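You operate a simulated robot arm through the tools that you are given. There is no shell and no other tool. Be economical: measure what you need, move in short steps, check, and stop when the job is done.

The job below is to be done with a simulated robot arm. You get a single attempt, and the scene is never put back.

## Task
Close carton one, tape it and stand it in the out tray.
Fine: shut the flap first, slide the pink tray under the tape press, lay one strip, then slide the tray out again. Where these are worked on the way, their far stop is far enough and under half their travel is too little: pink tray.

Only the result counts: the job must be done as asked and must still hold three seconds after the hand-in. Knocking over, shifting, dropping, spilling or breaking anything else fails it.

## Robot
A 7-joint arm with a two-finger parallel gripper, fixed in place. Base frame: the origin is at the foot of the arm, x ahead of it, y to its left, z up; the work surface is at about z = 0. Readings come in m, degrees, newtons and seconds.
With the tool pointing down near the work surface it reaches from about 0.24 to 0.62 m from the base axis. Its first joint turns from -66.0 to 66.0 degrees. Payload 2.6 kg.
Tool frame: the origin (TCP) lies between the finger pads and is the grasp point; the fingertips stand 0.03 m ahead of it; z points along the fingers, y is the line along which they close. Largest opening 0.094 m; finger width 0.028, thickness 0.01; the body of the gripper, 0.05 by 0.096 m, starts 0.055 m behind the TCP.
Orientation is told as [roll, pitch, yaw] about the base's x, y, z axes, in that order, counted from this pose: with the fingers straight down and closing along the base's y, the tool's x points along the base's -x, its y along +y and its z along -z.

## Interface
- The arm moves only by the tool nudge_tool. Its argument "increments" is a list that holds one entry, the list of rows, each a list of 7 numbers: the shift along the tool's x, y, z in m, then the turn, a rotation vector about the tool's x, y, z in degrees, then the finger opening in m, from 0 to 0.094. In form: [[[tx, ty, tz, rx, ry, rz, claw], ...]]. A call has 1 to 20 rows; each row shifts and turns the commanded pose from where the row before left it, along the tool's axes as they then stand. A row lasts 0.2 s, in which the tool goes at most 0.05 m and 8.6 degrees; a call with a longer step from one row to the next is refused whole, and so is a gripper value outside its range. Where a pose cannot be reached the arm comes as near as it can. A force on the tool above 70 N (or 10 N above the force at the start of the call, whichever is more), or a blocked arm, ends the call early, and 0.2 s more pass. The fingers move at their own pace (about 0.072 m/s each) and stop on an object; they squeeze with about 31 N. The grip force told is the motor's: it shows also when the fingers shut on nothing. Time passes only in rows, and 0.2 s behind the last, so rows that do not move let the fingers close. It gives the time, the measured TCP pose, the force on the tool (base axes), the opening and the grip force at its end, in the units of the frame above (readings bear some noise), with the torque about the TCP (base axes, N m) and any sound that the robot's microphone picked up.
- Cameras (640 x 400 px; columns grow to the right, rows downward): "scene" is fixed at [0.0268, 0.4243, 0.5858]; the picture's right is [-0.77, -0.64, 0.00], its down [-0.27, 0.33, -0.90] and it looks along [0.58, -0.69, -0.43] (base axes); focal length 320 px, centre (320, 200). "wrist" rides on the gripper at [0.076, 0.014, -0.102] in the tool frame; the picture's right is [-0.18, 0.98, 0.00], its down [-0.75, -0.14, -0.64] and it looks along [-0.63, -0.12, 0.77] (tool axes); focal length 243 px, centre (320, 200). There is no depth. A picture from a camera that has moved, and an enlarged one, comes with that camera's place and axes in the base frame and with its lens. The place of the scene camera against the robot may be out by one fixed shift of up to 0.025 m in any direction.
- grab_frame(camera): a new picture of that camera. The clock stands still meanwhile.
- inspect(camera, box): a new picture of the part [left, top, right, bottom] of that camera's present view, enlarged. The clock stands still meanwhile.
- sign_off(): hands the job in; it is judged then, once.

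Go step by step. Nothing tells you positions but the pictures and the camera data: compare them with the known pose of the tool, close in by small moves and look again before you grip or let go. The budget is 120 turns and 68 pictures, counting those below and the enlarged ones. Unless the task says otherwise, let go and move clear before handing in, and close with one line.

The tools are called after "Emit:" by a JSON object that holds its "op" and its "data". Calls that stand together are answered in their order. nudge_tool: Moves the arm, as the interface text tells. Its arguments: {"type":"object","properties":{"increments":{"type":"array","items":{"type":"array","items":{"type":"array","items":{"type":"number"}}}}},"required":["increments"]} The other tools are called the same way: grab_frame (camera) takes a picture; inspect (camera, box) takes an enlarged picture of a part of a camera's view; sign_off () hands the job in.

At the start:

```text
time_s: 0.0
position: [0.3178, -0.1722, 0.387]
ee_rot: [0.0, 0.1, 0.0]
contact_force: [-0.4, 0.7, -0.2]
moment: [-0.01, 0.0, 0.01]
width: 0.0939
grip_force: 0.1
```

scene: 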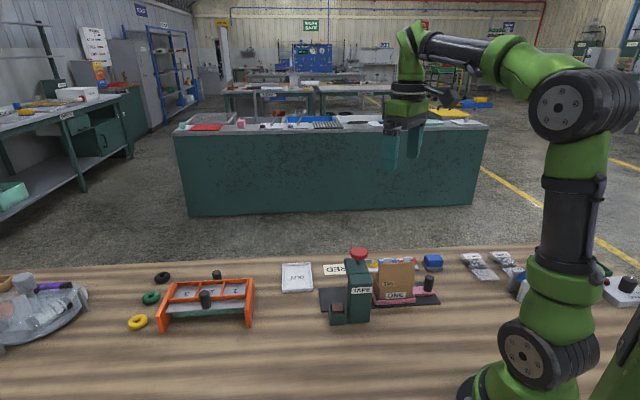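
wrist: 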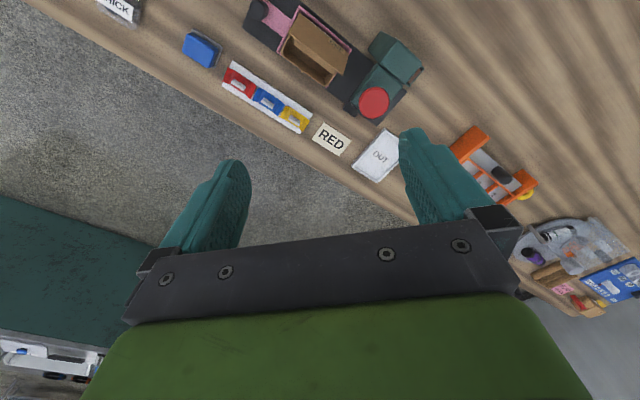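

I see a tape press with a pink tray holding a carton marked ONE, an OUT tray, a card saying RED, and a rack of coloured items. I'll enlarge the important parts first.

Emit:
{"op": "inspect", "data": {"camera": "scene", "box": [270, 230, 450, 342]}}

Emit:
{"op": "inspect", "data": {"camera": "wrist", "box": [180, 0, 440, 162]}}

Emit:
{"op": "inspect", "data": {"camera": "scene", "box": [110, 250, 290, 362]}}

```text
3.56 times, centred on (360, 286) of scene
camera zoom: at [0.0268, 0.4243, 0.5858], right [-0.77, -0.64, 0.0], down [-0.27, 0.33, -0.9], along [0.58, -0.69, -0.43], focal length 1136 px, centre (178, -106)
```

zoom: 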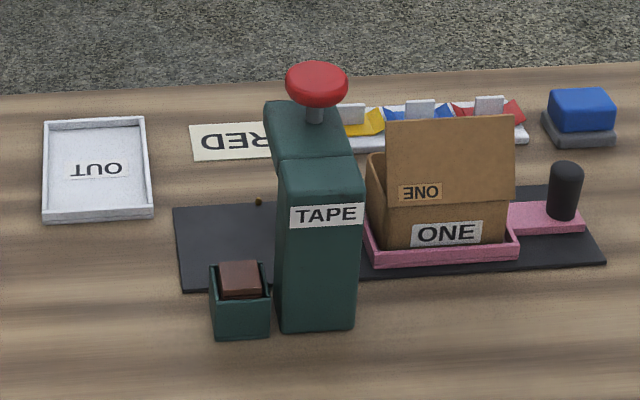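

```text
2.46 times, centred on (310, 81) of wrist
camera zoom: at [0.2419, -0.1575, 0.4897], right [0.18, 0.98, 0.0], down [0.75, -0.14, 0.64], along [0.63, -0.12, -0.77], focal length 597 px, centre (345, 493)
```

zoom: 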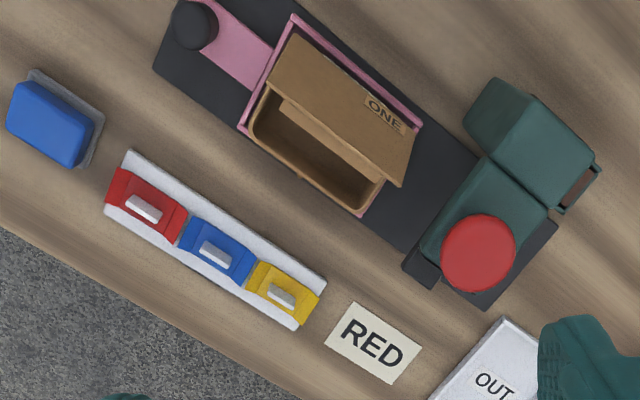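

```text
3.56 times, centred on (200, 306) of scene
camera zoom: at [0.0268, 0.4243, 0.5858], right [-0.77, -0.64, 0.0], down [-0.27, 0.33, -0.9], along [0.58, -0.69, -0.43], focal length 1136 px, centre (747, -177)
```

zoom: 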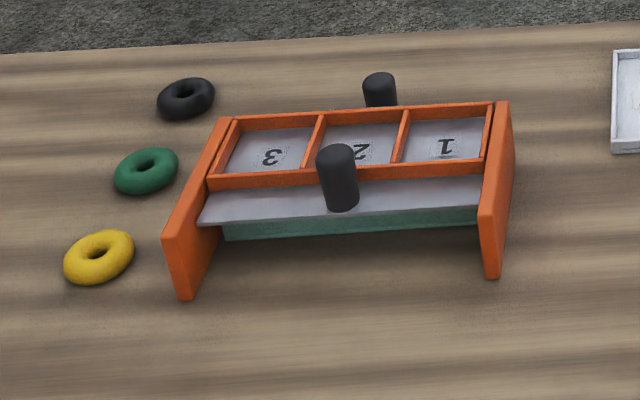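

The carton sits on the pink tray with its flap up, leaning inward. The rail runs about 45° in the base frame, the carton is near (0.31,-0.18), and OUT is near (0.54,-0.08). I'll turn the gripper to yaw 45 and look from lower down.

Emit:
{"op": "nudge_tool", "data": {"increments": [[[0, 0, 0.015, 0, 0, -7.5, 0.094], [0, 0, 0.015, 0, 0, -7.5, 0.094], [0, 0, 0.015, 0, 0, -7.5, 0.094], [0, 0, 0.015, 0, 0, -7.5, 0.094], [0, 0, 0.015, 0, 0, -7.5, 0.094], [0, 0, 0.015, 0, 0, -7.5, 0.094], [0, 0, 0, 0, 0, 0, 0.094]]]}}

Emit:
{"op": "grab_frame", "data": {"camera": "wrist"}}

```text
time_s: 1.6
position: [0.3178, -0.1726, 0.2968]
ee_rot: [0.0, 0.1, 45.1]
contact_force: [-0.8, -0.7, 0.6]
moment: [-0.02, 0.01, -0.02]
width: 0.0939
grip_force: 0.2
```

```text
62 pictures are left
camera wrist: at [0.2543, -0.2159, 0.3996], right [-0.57, 0.82, 0.0], down [0.63, 0.43, 0.64], along [0.53, 0.36, -0.77], focal length 243 px, centre (320, 200)
```

wrist: 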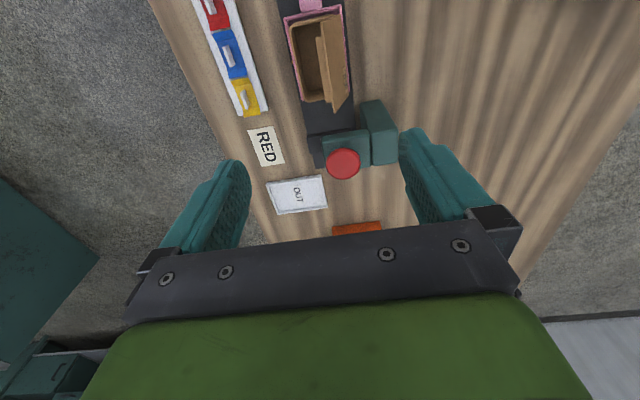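

Useful angle, but the carton is at the top edge. I'll back away along the rail to centre it and enlarge the view.

Emit:
{"op": "nudge_tool", "data": {"increments": [[[0.04, 0, 0, 0, 0, 0, 0.094], [0.04, 0, 0, 0, 0, 0, 0.094], [0, 0, 0, 0, 0, 0, 0.094]]]}}

Emit:
{"op": "inspect", "data": {"camera": "wrist", "box": [180, 0, 440, 162]}}

```text
time_s: 2.4
position: [0.2587, -0.2288, 0.2954]
ee_rot: [0.0, 0.0, 45.0]
contact_force: [0.4, -0.7, 0.6]
moment: [0.02, 0.03, 0.0]
width: 0.0939
grip_force: 0.1
```

```text
2.46 times, centred on (310, 81) of wrist
camera zoom: at [0.1961, -0.2728, 0.3986], right [-0.56, 0.83, 0.0], down [0.63, 0.43, 0.64], along [0.53, 0.36, -0.77], focal length 597 px, centre (345, 493)
```

zoom: 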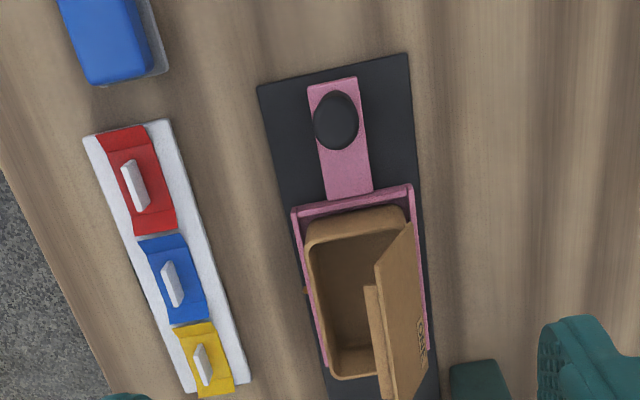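

The carton is about 0.09 × 0.055 m, top z about 0.06. The flap is hinged on its near side (toward the scene camera) and leans inward about 70°. I'll close the fingers and come down just outside the flap.

Emit:
{"op": "nudge_tool", "data": {"increments": [[[-0.03, 0.028, 0, 0, 0, 0, 0.0], [-0.029, 0.027, 0, 0, 0, 0, 0.0], [0, 0, 0.04, 0, 0, 0, 0.0], [0, 0, 0.04, 0, 0, 0, 0.0], [0, 0, 0.04, 0, 0, 0, 0.0], [0, 0, 0.035, 0, 0, 0, 0.0], [0, 0, 0.01, 0, 0, 0, 0.0], [0, 0, 0, 0, 0, 0, 0]]]}}

Emit:
{"op": "inspect", "data": {"camera": "scene", "box": [270, 200, 500, 344]}}

Emit:
{"op": "grab_frame", "data": {"camera": "wrist"}}

```text
time_s: 4.2
position: [0.2636, -0.1482, 0.1308]
ee_rot: [0.0, 0.0, 45.0]
contact_force: [0.5, 1.0, -0.7]
moment: [0.03, 0.01, 0.0]
width: 0.0001
grip_force: 31.0
```

```text
2.78 times, centred on (385, 272) of scene
camera zoom: at [0.0268, 0.4243, 0.5858], right [-0.77, -0.64, 0.0], down [-0.27, 0.33, -0.9], along [0.58, -0.69, -0.43], focal length 888 px, centre (139, 0)
```

zoom: 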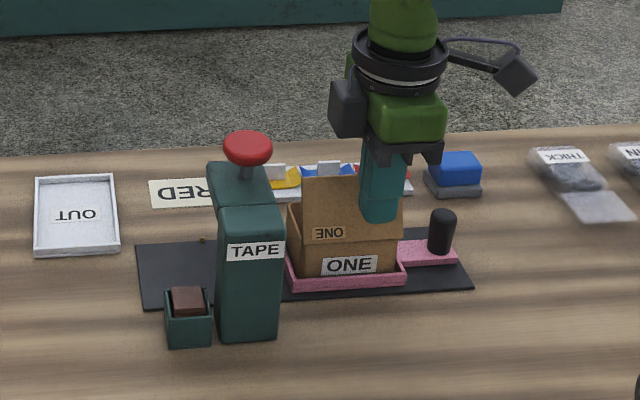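

```text
59 pictures are left
camera wrist: at [0.2005, -0.1906, 0.2332], right [-0.56, 0.83, 0.0], down [0.63, 0.43, 0.64], along [0.53, 0.36, -0.77], focal length 243 px, centre (320, 200)
```

wrist: 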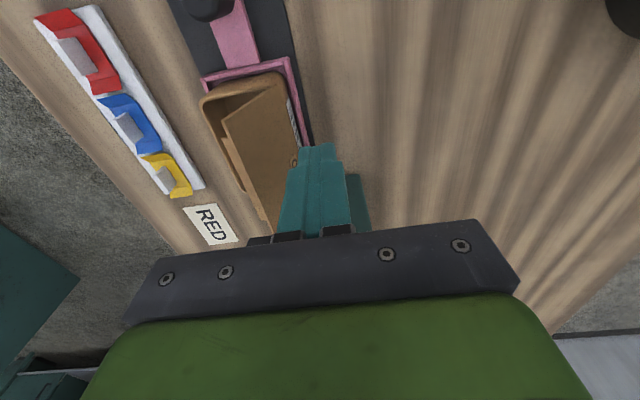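

The finger is just outside the flap at the right height. I'll sweep it over along the flap's arc.

Emit:
{"op": "nudge_tool", "data": {"increments": [[[0, -0.015, 0, 0, 0, 0, 0], [0, -0.015, 0, 0, 0, 0, 0], [0, -0.009, 0.003, 0, 0, 0, 0], [0, -0.009, 0.006, 0, 0, 0, 0], [0, -0.006, 0.009, 0, 0, 0, 0], [0, -0.004, 0.01, 0, 0, 0, 0], [0, -0.002, 0.008, 0, 0, 0, 0], [0, 0, 0.004, 0, 0, 0, 0], [0, 0, 0, 0, 0, 0, 0]]]}}

Emit:
{"op": "inspect", "data": {"camera": "scene", "box": [270, 200, 500, 344]}}

```text
time_s: 6.2
position: [0.3061, -0.1906, 0.0914]
ee_rot: [0.1, 0.0, 45.1]
contact_force: [-0.3, -0.7, -0.3]
moment: [-0.02, -0.01, -0.01]
width: 0.0
grip_force: 30.7
```

```text
2.78 times, centred on (385, 272) of scene
camera zoom: at [0.0268, 0.4243, 0.5858], right [-0.77, -0.64, 0.0], down [-0.27, 0.33, -0.9], along [0.58, -0.69, -0.43], focal length 888 px, centre (139, 0)
```

zoom: 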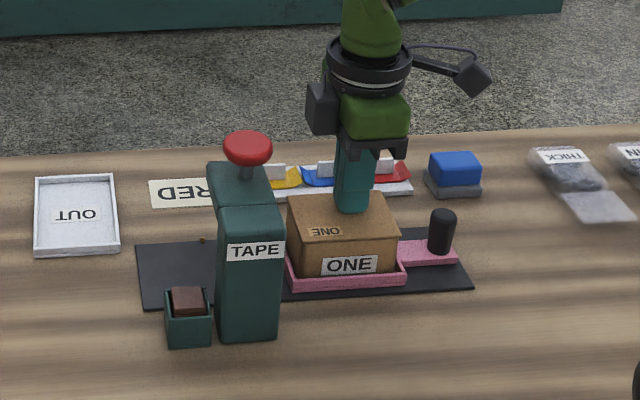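

The flap is nearly or fully down. I'll press slightly to feel contact.

Emit:
{"op": "nudge_tool", "data": {"increments": [[[0, 0, 0.002, 0, 0, 0, 0], [0, 0, 0.002, 0, 0, 0, 0], [0, 0, 0.001, 0, 0, 0, 0]]]}}

```text
time_s: 7.0
position: [0.3072, -0.1894, 0.0874]
ee_rot: [-0.2, 0.0, 44.9]
contact_force: [-2.5, 2.4, 13.6]
moment: [0.06, 0.13, 0.0]
width: 0.0
grip_force: 30.7
```

Contact at 13 N with the flap firmly against the box. I'll lift off, back up and check that it stays shut.

Emit:
{"op": "nudge_tool", "data": {"increments": [[[0, 0, -0.03, 0, 0, 0, 0], [0.02, 0, -0.04, 0, 0, 0, 0], [0.04, 0, -0.04, 0, 0, 0, 0.05], [0.03, 0, -0.03, 0, 0, 0, 0.06], [0, 0, 0, 0, 0, 0, 0.06]]]}}

Emit:
{"op": "grab_frame", "data": {"camera": "wrist"}}

Emit:
{"op": "inspect", "data": {"camera": "scene", "box": [270, 230, 450, 342]}}

```text
refused: row 3 steps farther than a row can; nothing moved
```

```text
57 pictures are left
camera wrist: at [0.2432, -0.234, 0.1903], right [-0.56, 0.83, 0.0], down [0.63, 0.43, 0.64], along [0.53, 0.36, -0.77], focal length 243 px, centre (320, 200)
```

wrist: 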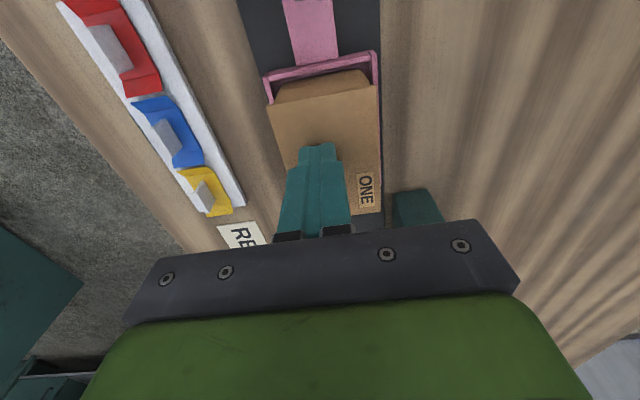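

```text
3.56 times, centred on (360, 286) of scene
camera zoom: at [0.0267, 0.4243, 0.5858], right [-0.77, -0.64, 0.0], down [-0.27, 0.33, -0.9], along [0.58, -0.69, -0.43], focal length 1136 px, centre (178, -106)
```

zoom: 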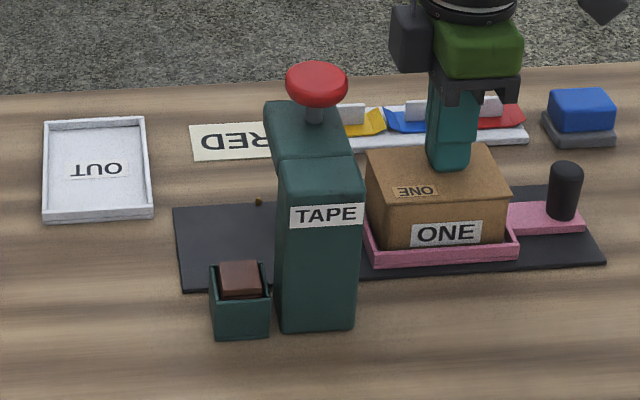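

The flap is closed flush. I'll lift, move above the knob and open the fingers.

Emit:
{"op": "nudge_tool", "data": {"increments": [[[0, 0, -0.03, 0, 0, 0, 0], [0, 0, -0.04, 0, 0, 0, 0.03], [0.03, 0.003, 0, 0, 0, 0, 0.05], [0.03, 0.003, 0, 0, 0, 0, 0.06], [0.028, 0, 0, 0, 0, 0, 0.06], [0, 0, 0, 0, 0, 0, 0.06]]]}}

Emit:
{"op": "grab_frame", "data": {"camera": "wrist"}}

Emit:
{"op": "grab_frame", "data": {"camera": "scene"}}

```text
time_s: 8.4
position: [0.2386, -0.247, 0.1549]
ee_rot: [0.0, 0.0, 45.1]
contact_force: [0.1, 0.3, 0.3]
moment: [-0.01, -0.05, -0.01]
width: 0.06
grip_force: 0.0
```

```text
55 pictures are left
camera wrist: at [0.1758, -0.2914, 0.259], right [-0.56, 0.83, 0.0], down [0.63, 0.43, 0.64], along [0.53, 0.36, -0.77], focal length 243 px, centre (320, 200)
```

wrist: 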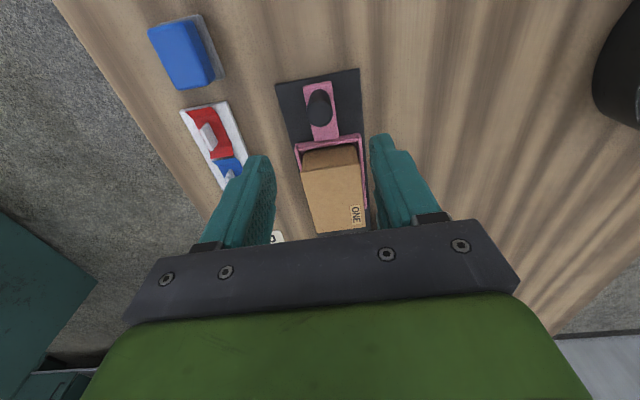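

```text
54 pictures are left
```

scene: 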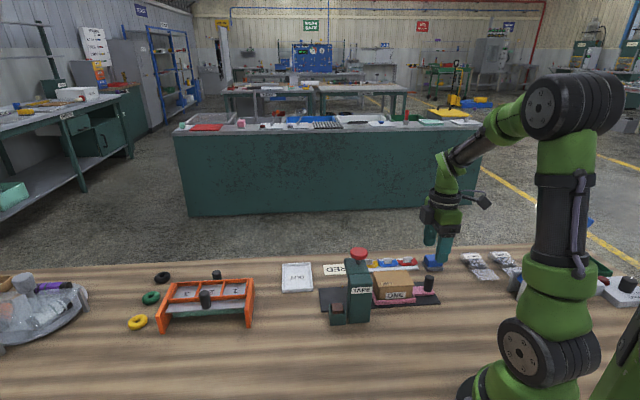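

The knob is just behind the TCP along the rail. I'll shift 5 mm back, go down around it and close.

Emit:
{"op": "nudge_tool", "data": {"increments": [[[0.005, 0, 0.03, 0, 0, 0, 0.06], [0, 0, 0.04, 0, 0, 0, 0.06], [0, 0, 0.02, 0, 0, 0, 0.06], [0, 0, 0.015, 0, 0, 0, 0.06], [0, 0, 0, 0, 0, 0, 0.06]]]}}

Emit:
{"op": "inspect", "data": {"camera": "scene", "box": [350, 220, 480, 300]}}

Emit:
{"op": "grab_frame", "data": {"camera": "wrist"}}

```text
time_s: 9.6
position: [0.2351, -0.2521, 0.0493]
ee_rot: [0.0, -0.1, 45.0]
contact_force: [0.1, -0.2, -0.6]
moment: [-0.02, 0.02, 0.0]
width: 0.06
grip_force: 0.0
```

```text
4.92 times, centred on (415, 260) of scene
camera zoom: at [0.0268, 0.4243, 0.5858], right [-0.77, -0.64, 0.0], down [-0.27, 0.33, -0.9], along [0.58, -0.69, -0.43], focal length 1573 px, centre (-148, -95)
```

zoom: 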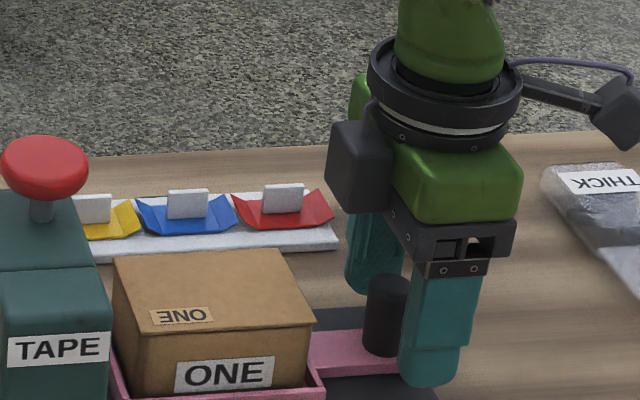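

```text
52 pictures are left
camera wrist: at [0.1715, -0.2954, 0.1534], right [-0.56, 0.83, 0.0], down [0.63, 0.43, 0.64], along [0.53, 0.36, -0.77], focal length 243 px, centre (320, 200)
```

wrist: 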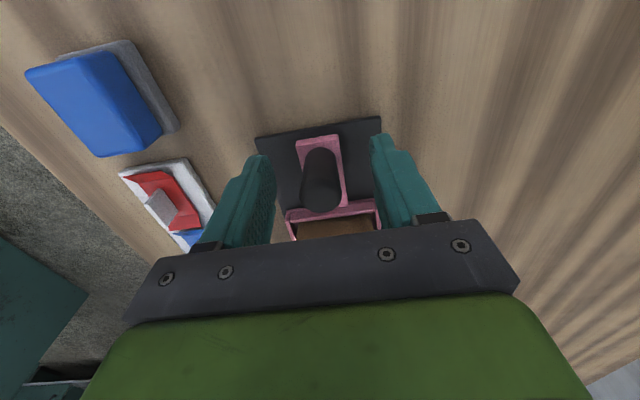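

The knob is centred between the fingers. Closing on it.

Emit:
{"op": "nudge_tool", "data": {"increments": [[[0, 0, 0, 0, 0, 0, 0.03], [0, 0, 0, 0, 0, 0, 0.015], [0, 0, 0, 0, 0, 0, 0.01], [0, 0, 0, 0, 0, 0, 0.01]]]}}

```text
time_s: 10.6
position: [0.2358, -0.2512, 0.0519]
ee_rot: [-0.1, 0.0, 45.2]
contact_force: [17.4, 0.6, -5.7]
moment: [0.15, -0.11, -0.07]
width: 0.0251
grip_force: 44.0
```

Gripped, with a knob about 25 mm wide. I'll slide the tray along the rail in short steps and watch the forces.

Emit:
{"op": "nudge_tool", "data": {"increments": [[[-0.006, 0, 0, 0, 0, 0, 0.01], [-0.01, 0, 0, 0, 0, 0, 0.01], [-0.01, 0, 0, 0, 0, 0, 0.01], [-0.01, 0, 0, 0, 0, 0, 0.01]]]}}

Emit:
{"op": "inspect", "data": {"camera": "scene", "box": [290, 230, 470, 342]}}

```text
time_s: 11.6
position: [0.2613, -0.2272, 0.0519]
ee_rot: [0.0, 0.1, 45.0]
contact_force: [10.1, -10.4, -15.3]
moment: [0.27, -0.41, -0.14]
width: 0.0224
grip_force: 44.6
```

```text
3.56 times, centred on (380, 286) of scene
camera zoom: at [0.0268, 0.4242, 0.5859], right [-0.77, -0.64, 0.0], down [-0.27, 0.33, -0.9], along [0.58, -0.69, -0.43], focal length 1136 px, centre (107, -106)
```

zoom: 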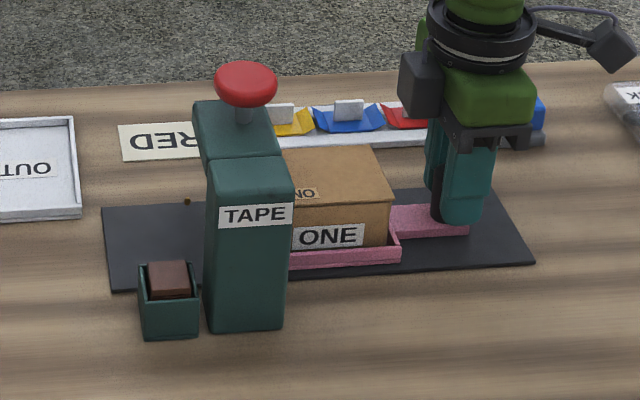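

The tray slides. There's a sideways load of about 14 N, so I'll correct slightly toward it and continue.

Emit:
{"op": "nudge_tool", "data": {"increments": [[[0, -0.002, 0, 0, 0, 0, 0.01], [-0.01, 0, 0, 0, 0, 0, 0.01], [-0.01, 0, 0, 0, 0, 0, 0.01]]]}}

Emit:
{"op": "inspect", "data": {"camera": "wrist", "box": [200, 100, 440, 250]}}

```text
time_s: 12.4
position: [0.2762, -0.212, 0.0499]
ee_rot: [0.3, 0.0, 45.0]
contact_force: [-15.8, 15.8, 15.5]
moment: [-0.18, 0.08, 0.29]
width: 0.0221
grip_force: 45.2
```

```text
2.67 times, centred on (320, 175) of wrist
camera zoom: at [0.2129, -0.2559, 0.1542], right [-0.56, 0.83, 0.01], down [0.64, 0.43, 0.64], along [0.53, 0.37, -0.77], focal length 647 px, centre (320, 267)
```

zoom: 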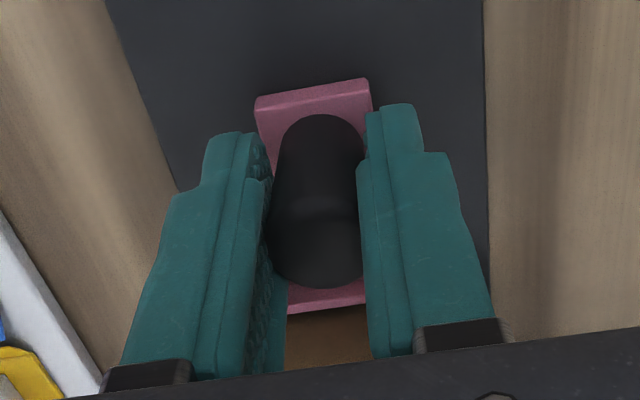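

The grip is good. I'll relax the sideways correction by about 1 mm and continue pushing.

Emit:
{"op": "nudge_tool", "data": {"increments": [[[0, 0.001, -0.0005, 0, 0, 0, 0.01], [-0.01, 0, 0, 0, 0, 0, 0.01], [-0.01, 0, 0, 0, 0, 0, 0.01]]]}}

```text
time_s: 13.2
position: [0.2903, -0.1969, 0.0524]
ee_rot: [0.2, -0.1, 45.0]
contact_force: [-9.0, 8.0, -11.2]
moment: [-0.03, 0.0, -0.06]
width: 0.0222
grip_force: 45.2
```

Emit:
{"op": "nudge_tool", "data": {"increments": [[[-0.01, 0.0005, 0, 0, 0, 0, 0.01], [-0.008, 0, 0, 0, 0, 0, 0.01], [-0.006, 0, 0, 0, 0, 0, 0.01]]]}}

Emit:
{"op": "inspect", "data": {"camera": "scene", "box": [270, 230, 450, 342]}}

```text
time_s: 14.0
position: [0.3073, -0.1804, 0.0523]
ee_rot: [0.0, 0.2, 45.0]
contact_force: [5.1, -5.5, -41.1]
moment: [-0.05, -0.05, -0.14]
width: 0.0221
grip_force: 44.4
```

```text
3.56 times, centred on (360, 286) of scene
camera zoom: at [0.0269, 0.4242, 0.5859], right [-0.77, -0.64, 0.0], down [-0.28, 0.33, -0.9], along [0.58, -0.69, -0.43], focal length 1136 px, centre (178, -106)
```

zoom: 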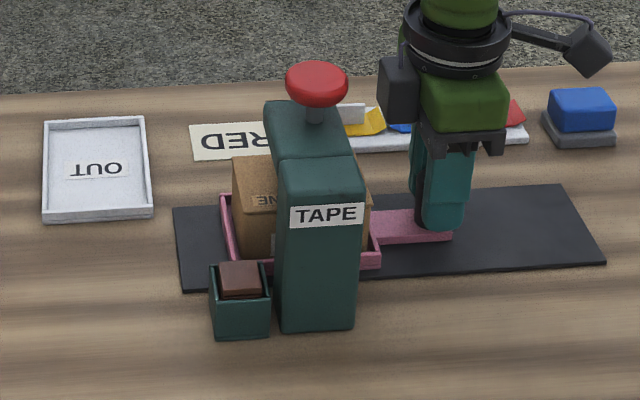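

The carton is now under the head after about 0.10 m. I'll release the vertical load and push on gently to find the stop.

Emit:
{"op": "nudge_tool", "data": {"increments": [[[0, 0, 0.0015, 0, 0, 0, 0.01], [-0.005, 0, 0, 0, 0, 0, 0.01], [-0.005, 0, 0, 0, 0, 0, 0.01]]]}}

```text
time_s: 14.8
position: [0.3138, -0.1736, 0.0512]
ee_rot: [0.2, -0.1, 44.9]
contact_force: [-12.4, 11.0, 6.3]
moment: [-0.23, 0.08, 0.29]
width: 0.0222
grip_force: 44.9
```

Emit:
{"op": "nudge_tool", "data": {"increments": [[[-0.004, 0.0005, 0, 0, 0, 0, 0.01], [-0.004, 0, 0, 0, 0, 0, 0.01], [-0.004, 0, 0, 0, 0, 0, 0.01]]]}}

Emit:
{"op": "inspect", "data": {"camera": "scene", "box": [270, 230, 450, 342]}}

Emit:
{"op": "grab_frame", "data": {"camera": "wrist"}}

```text
time_s: 15.6
position: [0.3222, -0.1658, 0.0509]
ee_rot: [0.1, 0.0, 44.8]
contact_force: [-8.7, 7.1, 0.3]
moment: [0.73, -0.84, -0.03]
width: 0.0221
grip_force: 44.9
```

```text
3.56 times, centred on (360, 286) of scene
camera zoom: at [0.0268, 0.4243, 0.5858], right [-0.77, -0.64, 0.0], down [-0.27, 0.33, -0.9], along [0.58, -0.69, -0.43], focal length 1136 px, centre (178, -106)
```

zoom: 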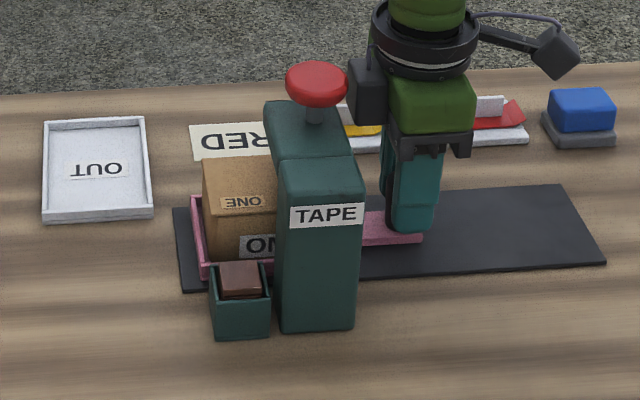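

```text
47 pictures are left
camera wrist: at [0.2589, -0.2089, 0.1542], right [-0.56, 0.83, 0.0], down [0.63, 0.43, 0.64], along [0.53, 0.36, -0.77], focal length 243 px, centre (320, 200)
```

wrist: 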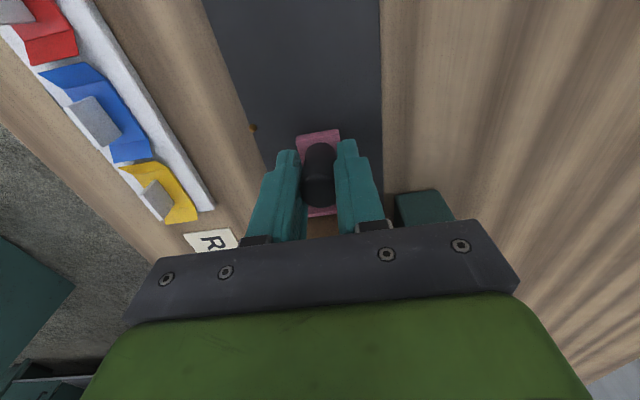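

The carton is under the head after 0.12 m of travel. I'll push a little further to feel for the far stop.

Emit:
{"op": "nudge_tool", "data": {"increments": [[[-0.004, 0.0005, 0, 0, 0, 0, 0.01], [-0.004, 0, 0, 0, 0, 0, 0.01]]]}}

```text
time_s: 16.2
position: [0.3233, -0.163, 0.0508]
ee_rot: [0.1, 0.5, 44.6]
contact_force: [-34.6, -20.2, 5.3]
moment: [0.02, -0.08, 0.08]
width: 0.0222
grip_force: 45.1
```

That is the far stop, with 39 N along the rail. I'll relax the push and release the knob, then rise.

Emit:
{"op": "nudge_tool", "data": {"increments": [[[0.005, 0, 0, 0, 0, 0, 0.01], [0, 0, 0, 0, 0, 0, 0.03], [0, 0, 0, 0, 0, 0, 0.06], [0, 0, 0, 0, 0, 0, 0.06], [0, 0, -0.03, 0, 0, 0, 0.06], [0, 0, -0.04, 0, 0, 0, 0.06], [0, 0, -0.04, 0, 0, 0, 0.04], [0, 0, -0.04, 0, 0, 0, 0.0], [0, 0, 0, 0, 0, 0, 0.0]]]}}

Emit:
{"op": "inspect", "data": {"camera": "scene", "box": [270, 230, 450, 342]}}

Emit:
{"op": "grab_frame", "data": {"camera": "wrist"}}

```text
time_s: 18.2
position: [0.3245, -0.1641, 0.2017]
ee_rot: [0.0, 0.0, 45.0]
contact_force: [-0.3, -0.1, -0.1]
moment: [-0.02, -0.02, 0.03]
width: 0.0
grip_force: 31.4
```

```text
3.56 times, centred on (360, 286) of scene
camera zoom: at [0.0268, 0.4243, 0.5858], right [-0.77, -0.64, 0.0], down [-0.27, 0.33, -0.9], along [0.58, -0.69, -0.43], focal length 1136 px, centre (178, -106)
```

zoom: 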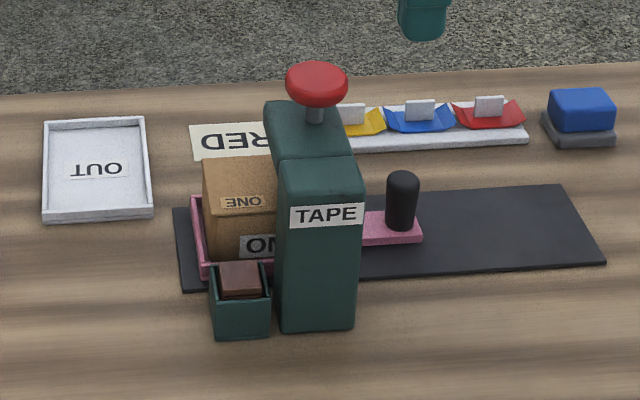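

```text
45 pictures are left
camera wrist: at [0.2616, -0.2078, 0.3046], right [-0.56, 0.83, 0.0], down [0.63, 0.43, 0.64], along [0.53, 0.36, -0.77], focal length 243 px, centre (320, 200)
```

wrist: 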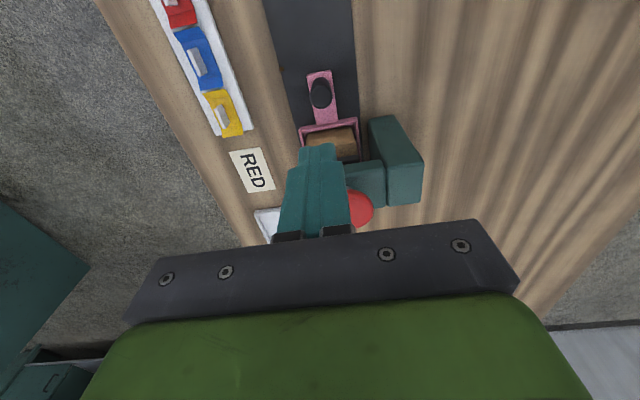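

The tray holds at the far stop. Triangulating the red button gives about (0.369,-0.104), top z about 0.137. I'll move above it with closed fingers.

Emit:
{"op": "nudge_tool", "data": {"increments": [[[-0.037, 0.006, 0, 0, 0, 0, 0.0], [-0.0365, 0.0055, 0, 0, 0, 0, 0.0], [0, 0, 0.015, 0, 0, 0, 0]]]}}

Emit:
{"op": "inspect", "data": {"camera": "scene", "box": [290, 210, 420, 290]}}

Emit:
{"op": "inspect", "data": {"camera": "wrist", "box": [200, 60, 440, 210]}}

```text
time_s: 19.0
position: [0.3681, -0.1039, 0.1861]
ee_rot: [0.0, 0.1, 44.9]
contact_force: [0.2, 0.3, -0.2]
moment: [-0.01, 0.02, 0.02]
width: 0.0
grip_force: 30.4
```

```text
4.92 times, centred on (355, 250) of scene
camera zoom: at [0.0268, 0.4243, 0.5858], right [-0.77, -0.64, 0.0], down [-0.27, 0.33, -0.9], along [0.58, -0.69, -0.43], focal length 1573 px, centre (148, -46)
```

zoom: 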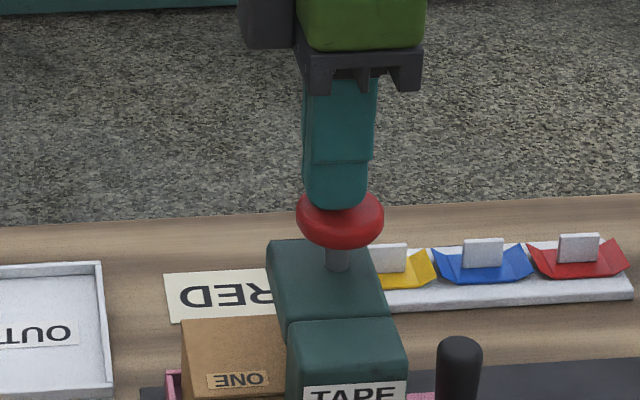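

```text
2.67 times, centred on (320, 135) of wrist
camera zoom: at [0.3052, -0.147, 0.2883], right [-0.56, 0.83, 0.0], down [0.63, 0.43, 0.64], along [0.53, 0.36, -0.77], focal length 647 px, centre (320, 373)
```

zoom: 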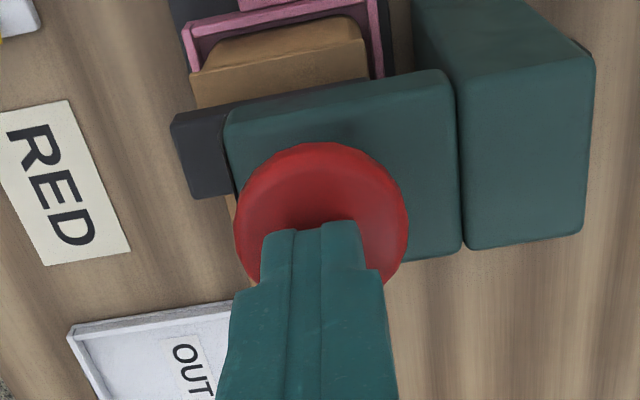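

Finger is centred over the button. I'll press straight down in small steps, without lifting in between so that only one strip is laid.

Emit:
{"op": "nudge_tool", "data": {"increments": [[[0, 0, 0.01, 0, 0, 0, 0], [0, 0, 0.006, 0, 0, 0, 0], [0, 0, 0.004, 0, 0, 0, 0], [0, 0, 0.004, 0, 0, 0, 0]]]}}

```text
time_s: 20.0
position: [0.3685, -0.1022, 0.1646]
ee_rot: [-0.2, -0.3, 44.9]
contact_force: [-21.6, 0.0, 54.5]
moment: [-0.08, 0.93, 0.36]
width: 0.0
grip_force: 31.1
heard: click
```

A click sounded at 54 N. I'll look before deciding whether the stroke is complete.

Emit:
{"op": "inspect", "data": {"camera": "scene", "box": [290, 210, 420, 290]}}

```text
4.92 times, centred on (355, 250) of scene
camera zoom: at [0.0265, 0.4244, 0.5858], right [-0.77, -0.64, 0.0], down [-0.27, 0.33, -0.9], along [0.58, -0.69, -0.43], focal length 1573 px, centre (148, -46)
```

zoom: 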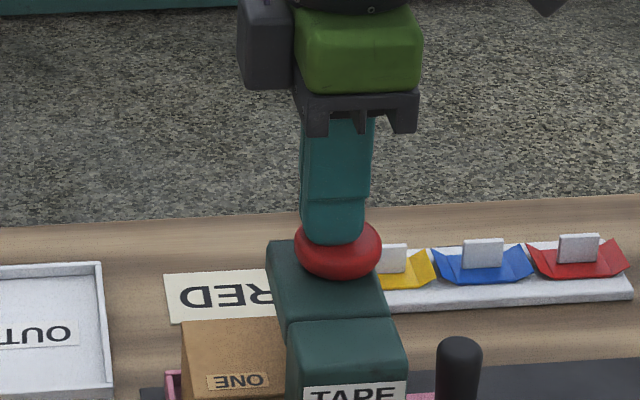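

The button is fully down and clicked once. I'll lift straight off, check it returned, and go back above the knob.

Emit:
{"op": "nudge_tool", "data": {"increments": [[[0, 0, -0.01, 0, 0, 0, 0], [0, 0, -0.02, 0, 0, 0, 0], [0, 0, -0.03, 0, 0, 0, 0], [0.037, -0.006, 0, 0, 0, 0, 0.03], [0.0365, -0.0055, 0, 0, 0, 0, 0.06], [0, 0, 0, 0, 0, 0, 0.06]]]}}

Emit:
{"op": "inspect", "data": {"camera": "scene", "box": [270, 230, 450, 342]}}

Emit:
{"op": "grab_frame", "data": {"camera": "wrist"}}

```text
time_s: 21.4
position: [0.3238, -0.1633, 0.222]
ee_rot: [0.1, -0.1, 45.0]
contact_force: [0.4, 0.3, 0.6]
moment: [-0.01, -0.01, 0.01]
width: 0.06
grip_force: 0.2
```

```text
3.56 times, centred on (360, 286) of scene
camera zoom: at [0.0268, 0.4243, 0.5858], right [-0.77, -0.64, 0.0], down [-0.27, 0.33, -0.9], along [0.58, -0.69, -0.43], focal length 1136 px, centre (178, -106)
```

zoom: 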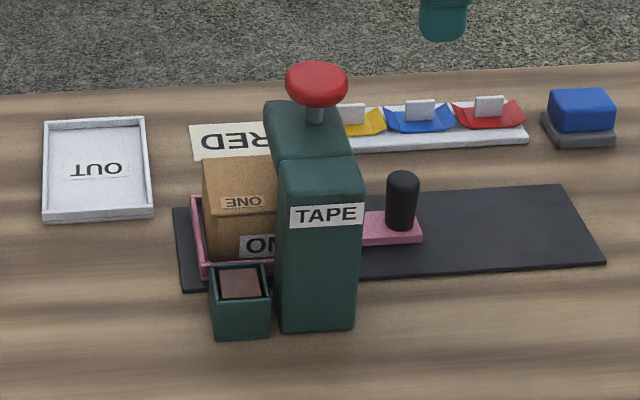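

```text
40 pictures are left
camera wrist: at [0.2599, -0.2073, 0.3251], right [-0.56, 0.83, 0.0], down [0.63, 0.43, 0.64], along [0.53, 0.36, -0.77], focal length 243 px, centre (320, 200)
```

wrist: 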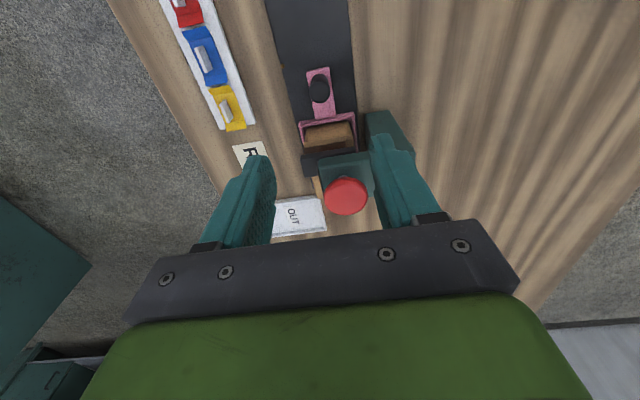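

The tape stock in the press dropped by one and the button came back up. Going down around the knob to grip it again.

Emit:
{"op": "nudge_tool", "data": {"increments": [[[0, 0, 0.045, 0, 0, 0, 0.06], [0, 0, 0.045, 0, 0, 0, 0.06], [0, 0, 0.04, 0, 0, 0, 0.06], [0, 0, 0.03, 0, 0, 0, 0.06], [0, 0, 0.011, 0, 0, 0, 0.06], [0, 0, 0, 0, 0, 0, 0.04], [0, 0, 0, 0, 0, 0, 0.02], [0, 0, 0, 0, 0, 0, 0.01], [0, 0, 0, 0, 0, 0, 0.01]]]}}

```text
time_s: 23.4
position: [0.3242, -0.1639, 0.0499]
ee_rot: [-0.1, -0.1, 45.1]
contact_force: [7.5, -6.9, -15.4]
moment: [0.19, -0.18, -0.04]
width: 0.0222
grip_force: 45.1
```

Gripped again. Pulling the tray back along the rail.

Emit:
{"op": "nudge_tool", "data": {"increments": [[[0.006, -0.0005, 0, 0, 0, 0, 0.01], [0.01, 0, 0, 0, 0, 0, 0.01], [0.01, 0, 0, 0, 0, 0, 0.01], [0.01, 0, 0, 0, 0, 0, 0.01]]]}}

```text
time_s: 24.4
position: [0.2992, -0.1889, 0.0505]
ee_rot: [0.2, 0.0, 45.0]
contact_force: [11.5, -10.7, -37.8]
moment: [-0.12, 0.18, -0.14]
width: 0.0225
grip_force: 44.7
```

Emit:
{"op": "nudge_tool", "data": {"increments": [[[0.008, -0.0005, 0.001, 0, 0, 0, 0.01], [0.01, 0, 0, 0, 0, 0, 0.01], [0.01, 0, 0, 0, 0, 0, 0.01], [0.01, 0, 0, 0, 0, 0, 0.01]]]}}

```text
time_s: 25.4
position: [0.2722, -0.2165, 0.0506]
ee_rot: [0.2, -0.1, 44.9]
contact_force: [-5.6, 6.1, 0.6]
moment: [0.01, -0.05, 0.06]
width: 0.0221
grip_force: 44.9
```

Emit:
{"op": "nudge_tool", "data": {"increments": [[[0.01, 0, 0, 0, 0, 0, 0.01], [0.01, 0, 0, 0, 0, 0, 0.01], [0.01, 0, 0, 0, 0, 0, 0.01], [0.008, 0, 0, 0, 0, 0, 0.01]]]}}

```text
time_s: 26.4
position: [0.2445, -0.2436, 0.0507]
ee_rot: [0.1, 0.0, 45.0]
contact_force: [-11.8, 11.1, 13.6]
moment: [0.1, -0.09, -0.02]
width: 0.0222
grip_force: 45.0
```

About 11 mm remain to the starting stop. I'll pull until I feel it.

Emit:
{"op": "nudge_tool", "data": {"increments": [[[0.006, 0.0005, 0, 0, 0, 0, 0.01], [0.005, 0, 0, 0, 0, 0, 0.01], [0.003, 0, 0, 0, 0, 0, 0.01]]]}}

```text
time_s: 27.2
position: [0.2387, -0.2494, 0.0487]
ee_rot: [0.1, -0.3, 45.2]
contact_force: [10.6, 30.8, 24.4]
moment: [-0.02, 0.01, -0.06]
width: 0.0224
grip_force: 44.8
```

That's the stop. I'll relax, release, rise and look at the taped carton.

Emit:
{"op": "nudge_tool", "data": {"increments": [[[-0.005, 0, 0, 0, 0, 0, 0.01], [0, 0, 0, 0, 0, 0, 0.03], [0, 0, 0, 0, 0, 0, 0.06], [0, 0, 0, 0, 0, 0, 0.06], [0, 0, -0.04, 0, 0, 0, 0.06], [0, 0, -0.045, 0, 0, 0, 0.06], [0, 0, -0.045, 0, 0, 0, 0.094], [0, 0, -0.045, 0, 0, 0, 0.094], [0, 0, -0.03, 0, 0, 0, 0.094], [0, 0, 0, 0, 0, 0, 0.094]]]}}

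Emit:
{"op": "inspect", "data": {"camera": "scene", "box": [270, 230, 450, 342]}}

Emit:
{"op": "grab_frame", "data": {"camera": "wrist"}}

Emit:
{"op": "inspect", "data": {"camera": "wrist", "box": [220, 20, 420, 145]}}

```text
time_s: 29.4
position: [0.2392, -0.2472, 0.2557]
ee_rot: [0.1, 0.0, 45.0]
contact_force: [0.6, 0.0, -0.8]
moment: [0.01, 0.01, -0.01]
width: 0.0939
grip_force: 0.1
```

```text
3.56 times, centred on (360, 286) of scene
camera zoom: at [0.0268, 0.4243, 0.5858], right [-0.77, -0.64, 0.0], down [-0.27, 0.33, -0.9], along [0.58, -0.69, -0.43], focal length 1136 px, centre (178, -106)
```

zoom: 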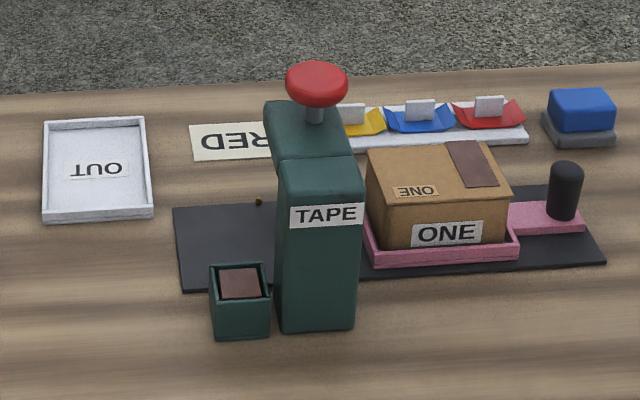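

```text
38 pictures are left
camera wrist: at [0.1754, -0.2911, 0.3583], right [-0.56, 0.83, 0.0], down [0.63, 0.43, 0.64], along [0.53, 0.36, -0.77], focal length 243 px, centre (320, 200)
```

wrist: 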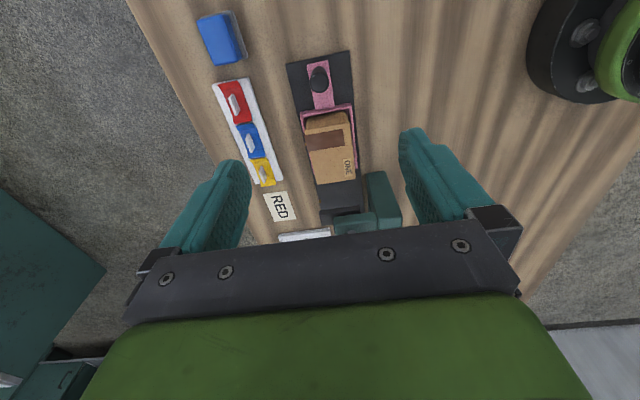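

```text
3.20 times, centred on (320, 82) of wrist
camera zoom: at [0.1754, -0.2911, 0.3583], right [-0.56, 0.83, 0.0], down [0.63, 0.43, 0.64], along [0.53, 0.36, -0.77], focal length 776 px, centre (320, 576)
```

zoom: 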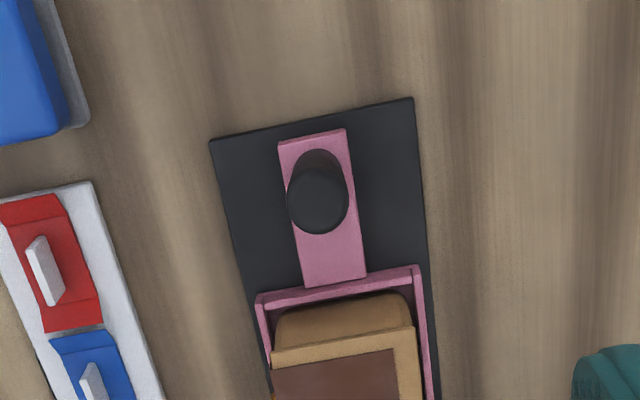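

One brown strip is on the lid and the tray is back at its start. Next I'll grip the carton across its short side. First I'll go above it, fully open.

Emit:
{"op": "nudge_tool", "data": {"increments": [[[-0.04, 0, 0, 0, 0, 0, 0.094], [-0.04, 0, 0, 0, 0, 0, 0.094], [-0.0127, 0, 0.03, 0, 0, 0, 0.094], [0, 0, 0.045, 0, 0, 0, 0.094], [0, 0, 0.045, 0, 0, 0, 0.094], [0, 0, 0.025, 0, 0, 0, 0.094], [0, 0, 0, 0, 0, 0, 0.094]]]}}

Emit:
{"op": "grab_frame", "data": {"camera": "wrist"}}

Emit:
{"op": "inspect", "data": {"camera": "scene", "box": [320, 220, 450, 300]}}

```text
time_s: 31.0
position: [0.304, -0.1839, 0.1085]
ee_rot: [0.0, 0.1, 44.8]
contact_force: [0.0, -0.5, 0.6]
moment: [0.02, -0.01, 0.01]
width: 0.0938
grip_force: 0.0
```

```text
36 pictures are left
camera wrist: at [0.2409, -0.2276, 0.212], right [-0.56, 0.83, 0.0], down [0.63, 0.43, 0.64], along [0.53, 0.36, -0.77], focal length 243 px, centre (320, 200)
```

wrist: 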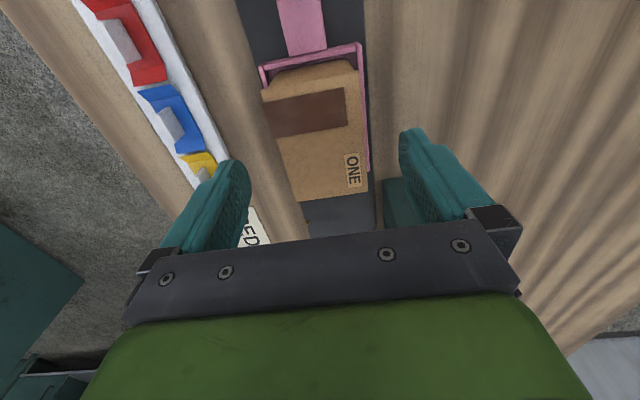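

```text
4.92 times, centred on (385, 260) of scene
camera zoom: at [0.0268, 0.4243, 0.5858], right [-0.77, -0.64, 0.0], down [-0.27, 0.33, -0.9], along [0.58, -0.69, -0.43], focal length 1573 px, centre (0, -95)
```

zoom: 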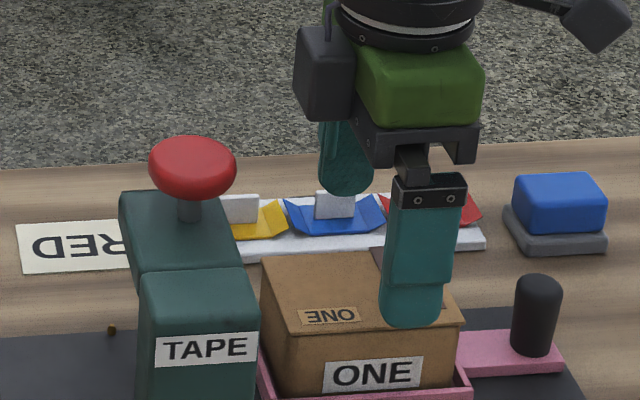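

Centred within a few mm. Descending to grip height.

Emit:
{"op": "nudge_tool", "data": {"increments": [[[-0.003, 0, 0.03, 0, 0, 0, 0.094], [0, 0, 0.0235, 0, 0, 0, 0.094], [0, 0, 0, 0, 0, 0, 0.094]]]}}

Emit:
{"op": "inspect", "data": {"camera": "scene", "box": [320, 230, 450, 310]}}

```text
time_s: 31.8
position: [0.3075, -0.1814, 0.0558]
ee_rot: [0.0, 0.0, 45.0]
contact_force: [-0.6, -0.7, 0.0]
moment: [0.0, 0.03, 0.0]
width: 0.0941
grip_force: 0.0
```

```text
4.92 times, centred on (385, 270) of scene
camera zoom: at [0.0268, 0.4243, 0.5858], right [-0.77, -0.64, 0.0], down [-0.27, 0.33, -0.9], along [0.58, -0.69, -0.43], focal length 1573 px, centre (0, -145)
```

zoom: 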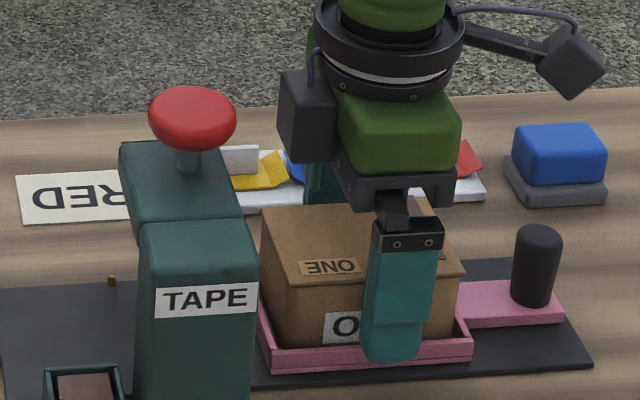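

Tips are at z about 0.026, above the tray rim. Closing on the carton.

Emit:
{"op": "nudge_tool", "data": {"increments": [[[0, 0, 0, 0, 0, 0, 0.07], [0, 0, 0, 0, 0, 0, 0.055], [0, 0, 0, 0, 0, 0, 0.04], [0, 0, 0, 0, 0, 0, 0.04], [0, 0, 0, 0, 0, 0, 0.04]]]}}

Emit:
{"op": "inspect", "data": {"camera": "scene", "box": [320, 230, 450, 310]}}

```text
time_s: 33.0
position: [0.3073, -0.1817, 0.0578]
ee_rot: [0.1, 0.0, 45.0]
contact_force: [-0.4, -0.1, 0.3]
moment: [0.03, 0.0, 0.0]
width: 0.0635
grip_force: 31.1
```

```text
4.92 times, centred on (385, 270) of scene
camera zoom: at [0.0268, 0.4243, 0.5858], right [-0.77, -0.64, 0.0], down [-0.27, 0.33, -0.9], along [0.58, -0.69, -0.43], focal length 1573 px, centre (0, -145)
```

zoom: 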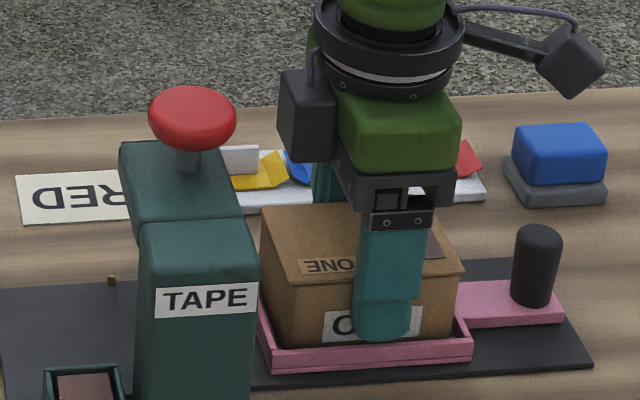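

Held at a width of 63 mm. I'll lift gently and check.

Emit:
{"op": "nudge_tool", "data": {"increments": [[[0, 0, -0.01, 0, 0, 0, 0.04], [0, 0, -0.015, 0, 0, 0, 0.04], [0, 0, -0.02, 0, 0, 0, 0.04], [0, 0, -0.02, 0, 0, 0, 0.04]]]}}

Emit:
{"op": "inspect", "data": {"camera": "scene", "box": [290, 200, 450, 300]}}

```text
time_s: 34.0
position: [0.3063, -0.1822, 0.1224]
ee_rot: [0.1, 0.0, 44.9]
contact_force: [0.0, -1.0, -1.2]
moment: [0.03, 0.02, 0.0]
width: 0.0635
grip_force: 31.3
```

```text
4.00 times, centred on (370, 250) of scene
camera zoom: at [0.0268, 0.4243, 0.5858], right [-0.77, -0.64, 0.0], down [-0.27, 0.33, -0.9], along [0.58, -0.69, -0.43], focal length 1278 px, centre (120, 0)
```

zoom: 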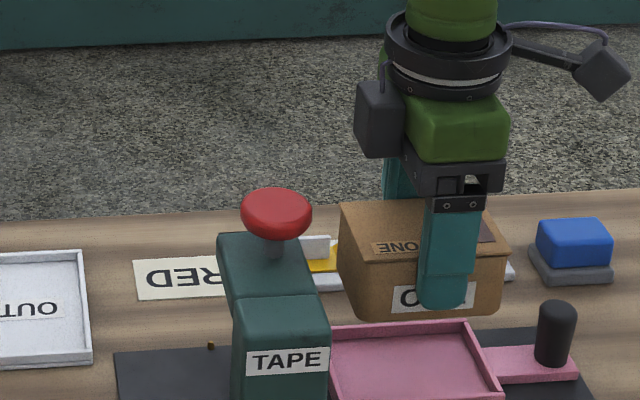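

The carton is lifted level. I'll raise it well above the press, carry it toward the OUT tray and turn it 90° so its long side matches the tray.

Emit:
{"op": "nudge_tool", "data": {"increments": [[[0, 0, -0.04, 0, 0, 0, 0.04], [0, 0, -0.04, 0, 0, 0, 0.04], [0, 0, -0.04, 0, 0, 0, 0.04], [-0.02, -0.0132, 0, 0, 0, 0, 0.04], [-0.0336, -0.0132, 0, 0, 0, 0, 0.04], [-0.0336, -0.0132, 0, 0, 0, 0, 0.04], [-0.0336, -0.0132, 0, 0, 0, 0, 0.04], [-0.0336, -0.0132, 0, 0, 0, 0, 0.04], [-0.0336, -0.0132, 0, 0, 0, 0, 0.04], [-0.03, -0.0132, 0, 0, 0, 0, 0.04], [-0.018, 0, 0, 0, 0, 0, 0.04], [0, 0, 0, 0, 0, 0, 0.04]]]}}

Emit:
{"op": "nudge_tool", "data": {"increments": [[[0, 0, 0, 0, 0, 7.5, 0.04], [0, 0, 0, 0, 0, 7.5, 0.04], [0, 0, 0, 0, 0, 7.5, 0.04], [0, 0, 0, 0, 0, 7.5, 0.04], [0, 0, 0, 0, 0, 7.5, 0.04], [0, 0, 0, 0, 0, 7.5, 0.04], [0, 0, 0, 0, 0, 7.5, 0.04], [0, 0, 0, 0, 0, 7.5, 0.04], [0, 0, 0, 0, 0, 7.5, 0.04], [0, 0, 0, 0, 0, 7.5, 0.04], [0, 0, 0, 0, 0, 7.5, 0.04], [0, 0, 0, 0, 0, 7.5, 0.04], [0, 0, 0, 0, 0, 0, 0.04]]]}}

Emit:
{"op": "grab_frame", "data": {"camera": "wrist"}}

Emit:
{"op": "grab_frame", "data": {"camera": "scene"}}

```text
time_s: 36.6
position: [0.5386, -0.0802, 0.2409]
ee_rot: [0.0, 0.0, 44.9]
contact_force: [0.4, -1.0, -0.4]
moment: [-0.02, -0.04, -0.03]
width: 0.0637
grip_force: 31.3
```

```text
time_s: 39.4
position: [0.5398, -0.0789, 0.2418]
ee_rot: [0.1, 0.0, -45.1]
contact_force: [0.3, -0.3, -0.8]
moment: [0.02, 0.01, -0.02]
width: 0.0634
grip_force: 31.0
```

```text
31 pictures are left
camera wrist: at [0.4964, -0.0156, 0.3439], right [0.83, 0.56, 0.0], down [0.43, -0.63, 0.64], along [0.36, -0.53, -0.77], focal length 243 px, centre (320, 200)
```

wrist: 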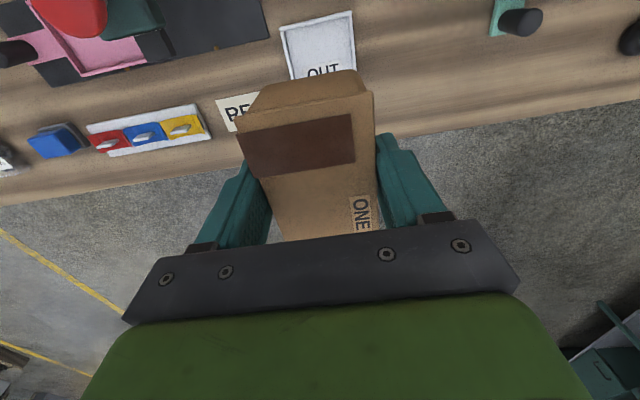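

```text
30 pictures are left
```

scene: 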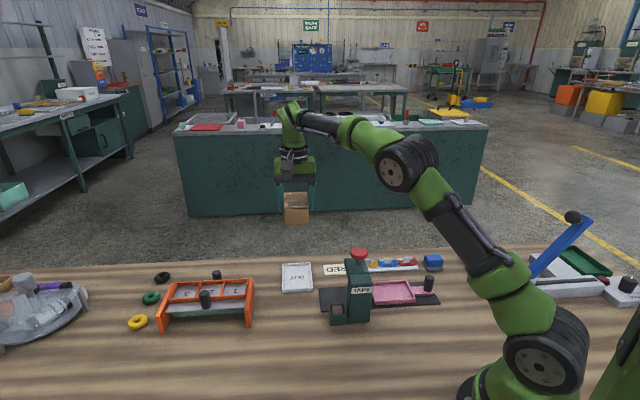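

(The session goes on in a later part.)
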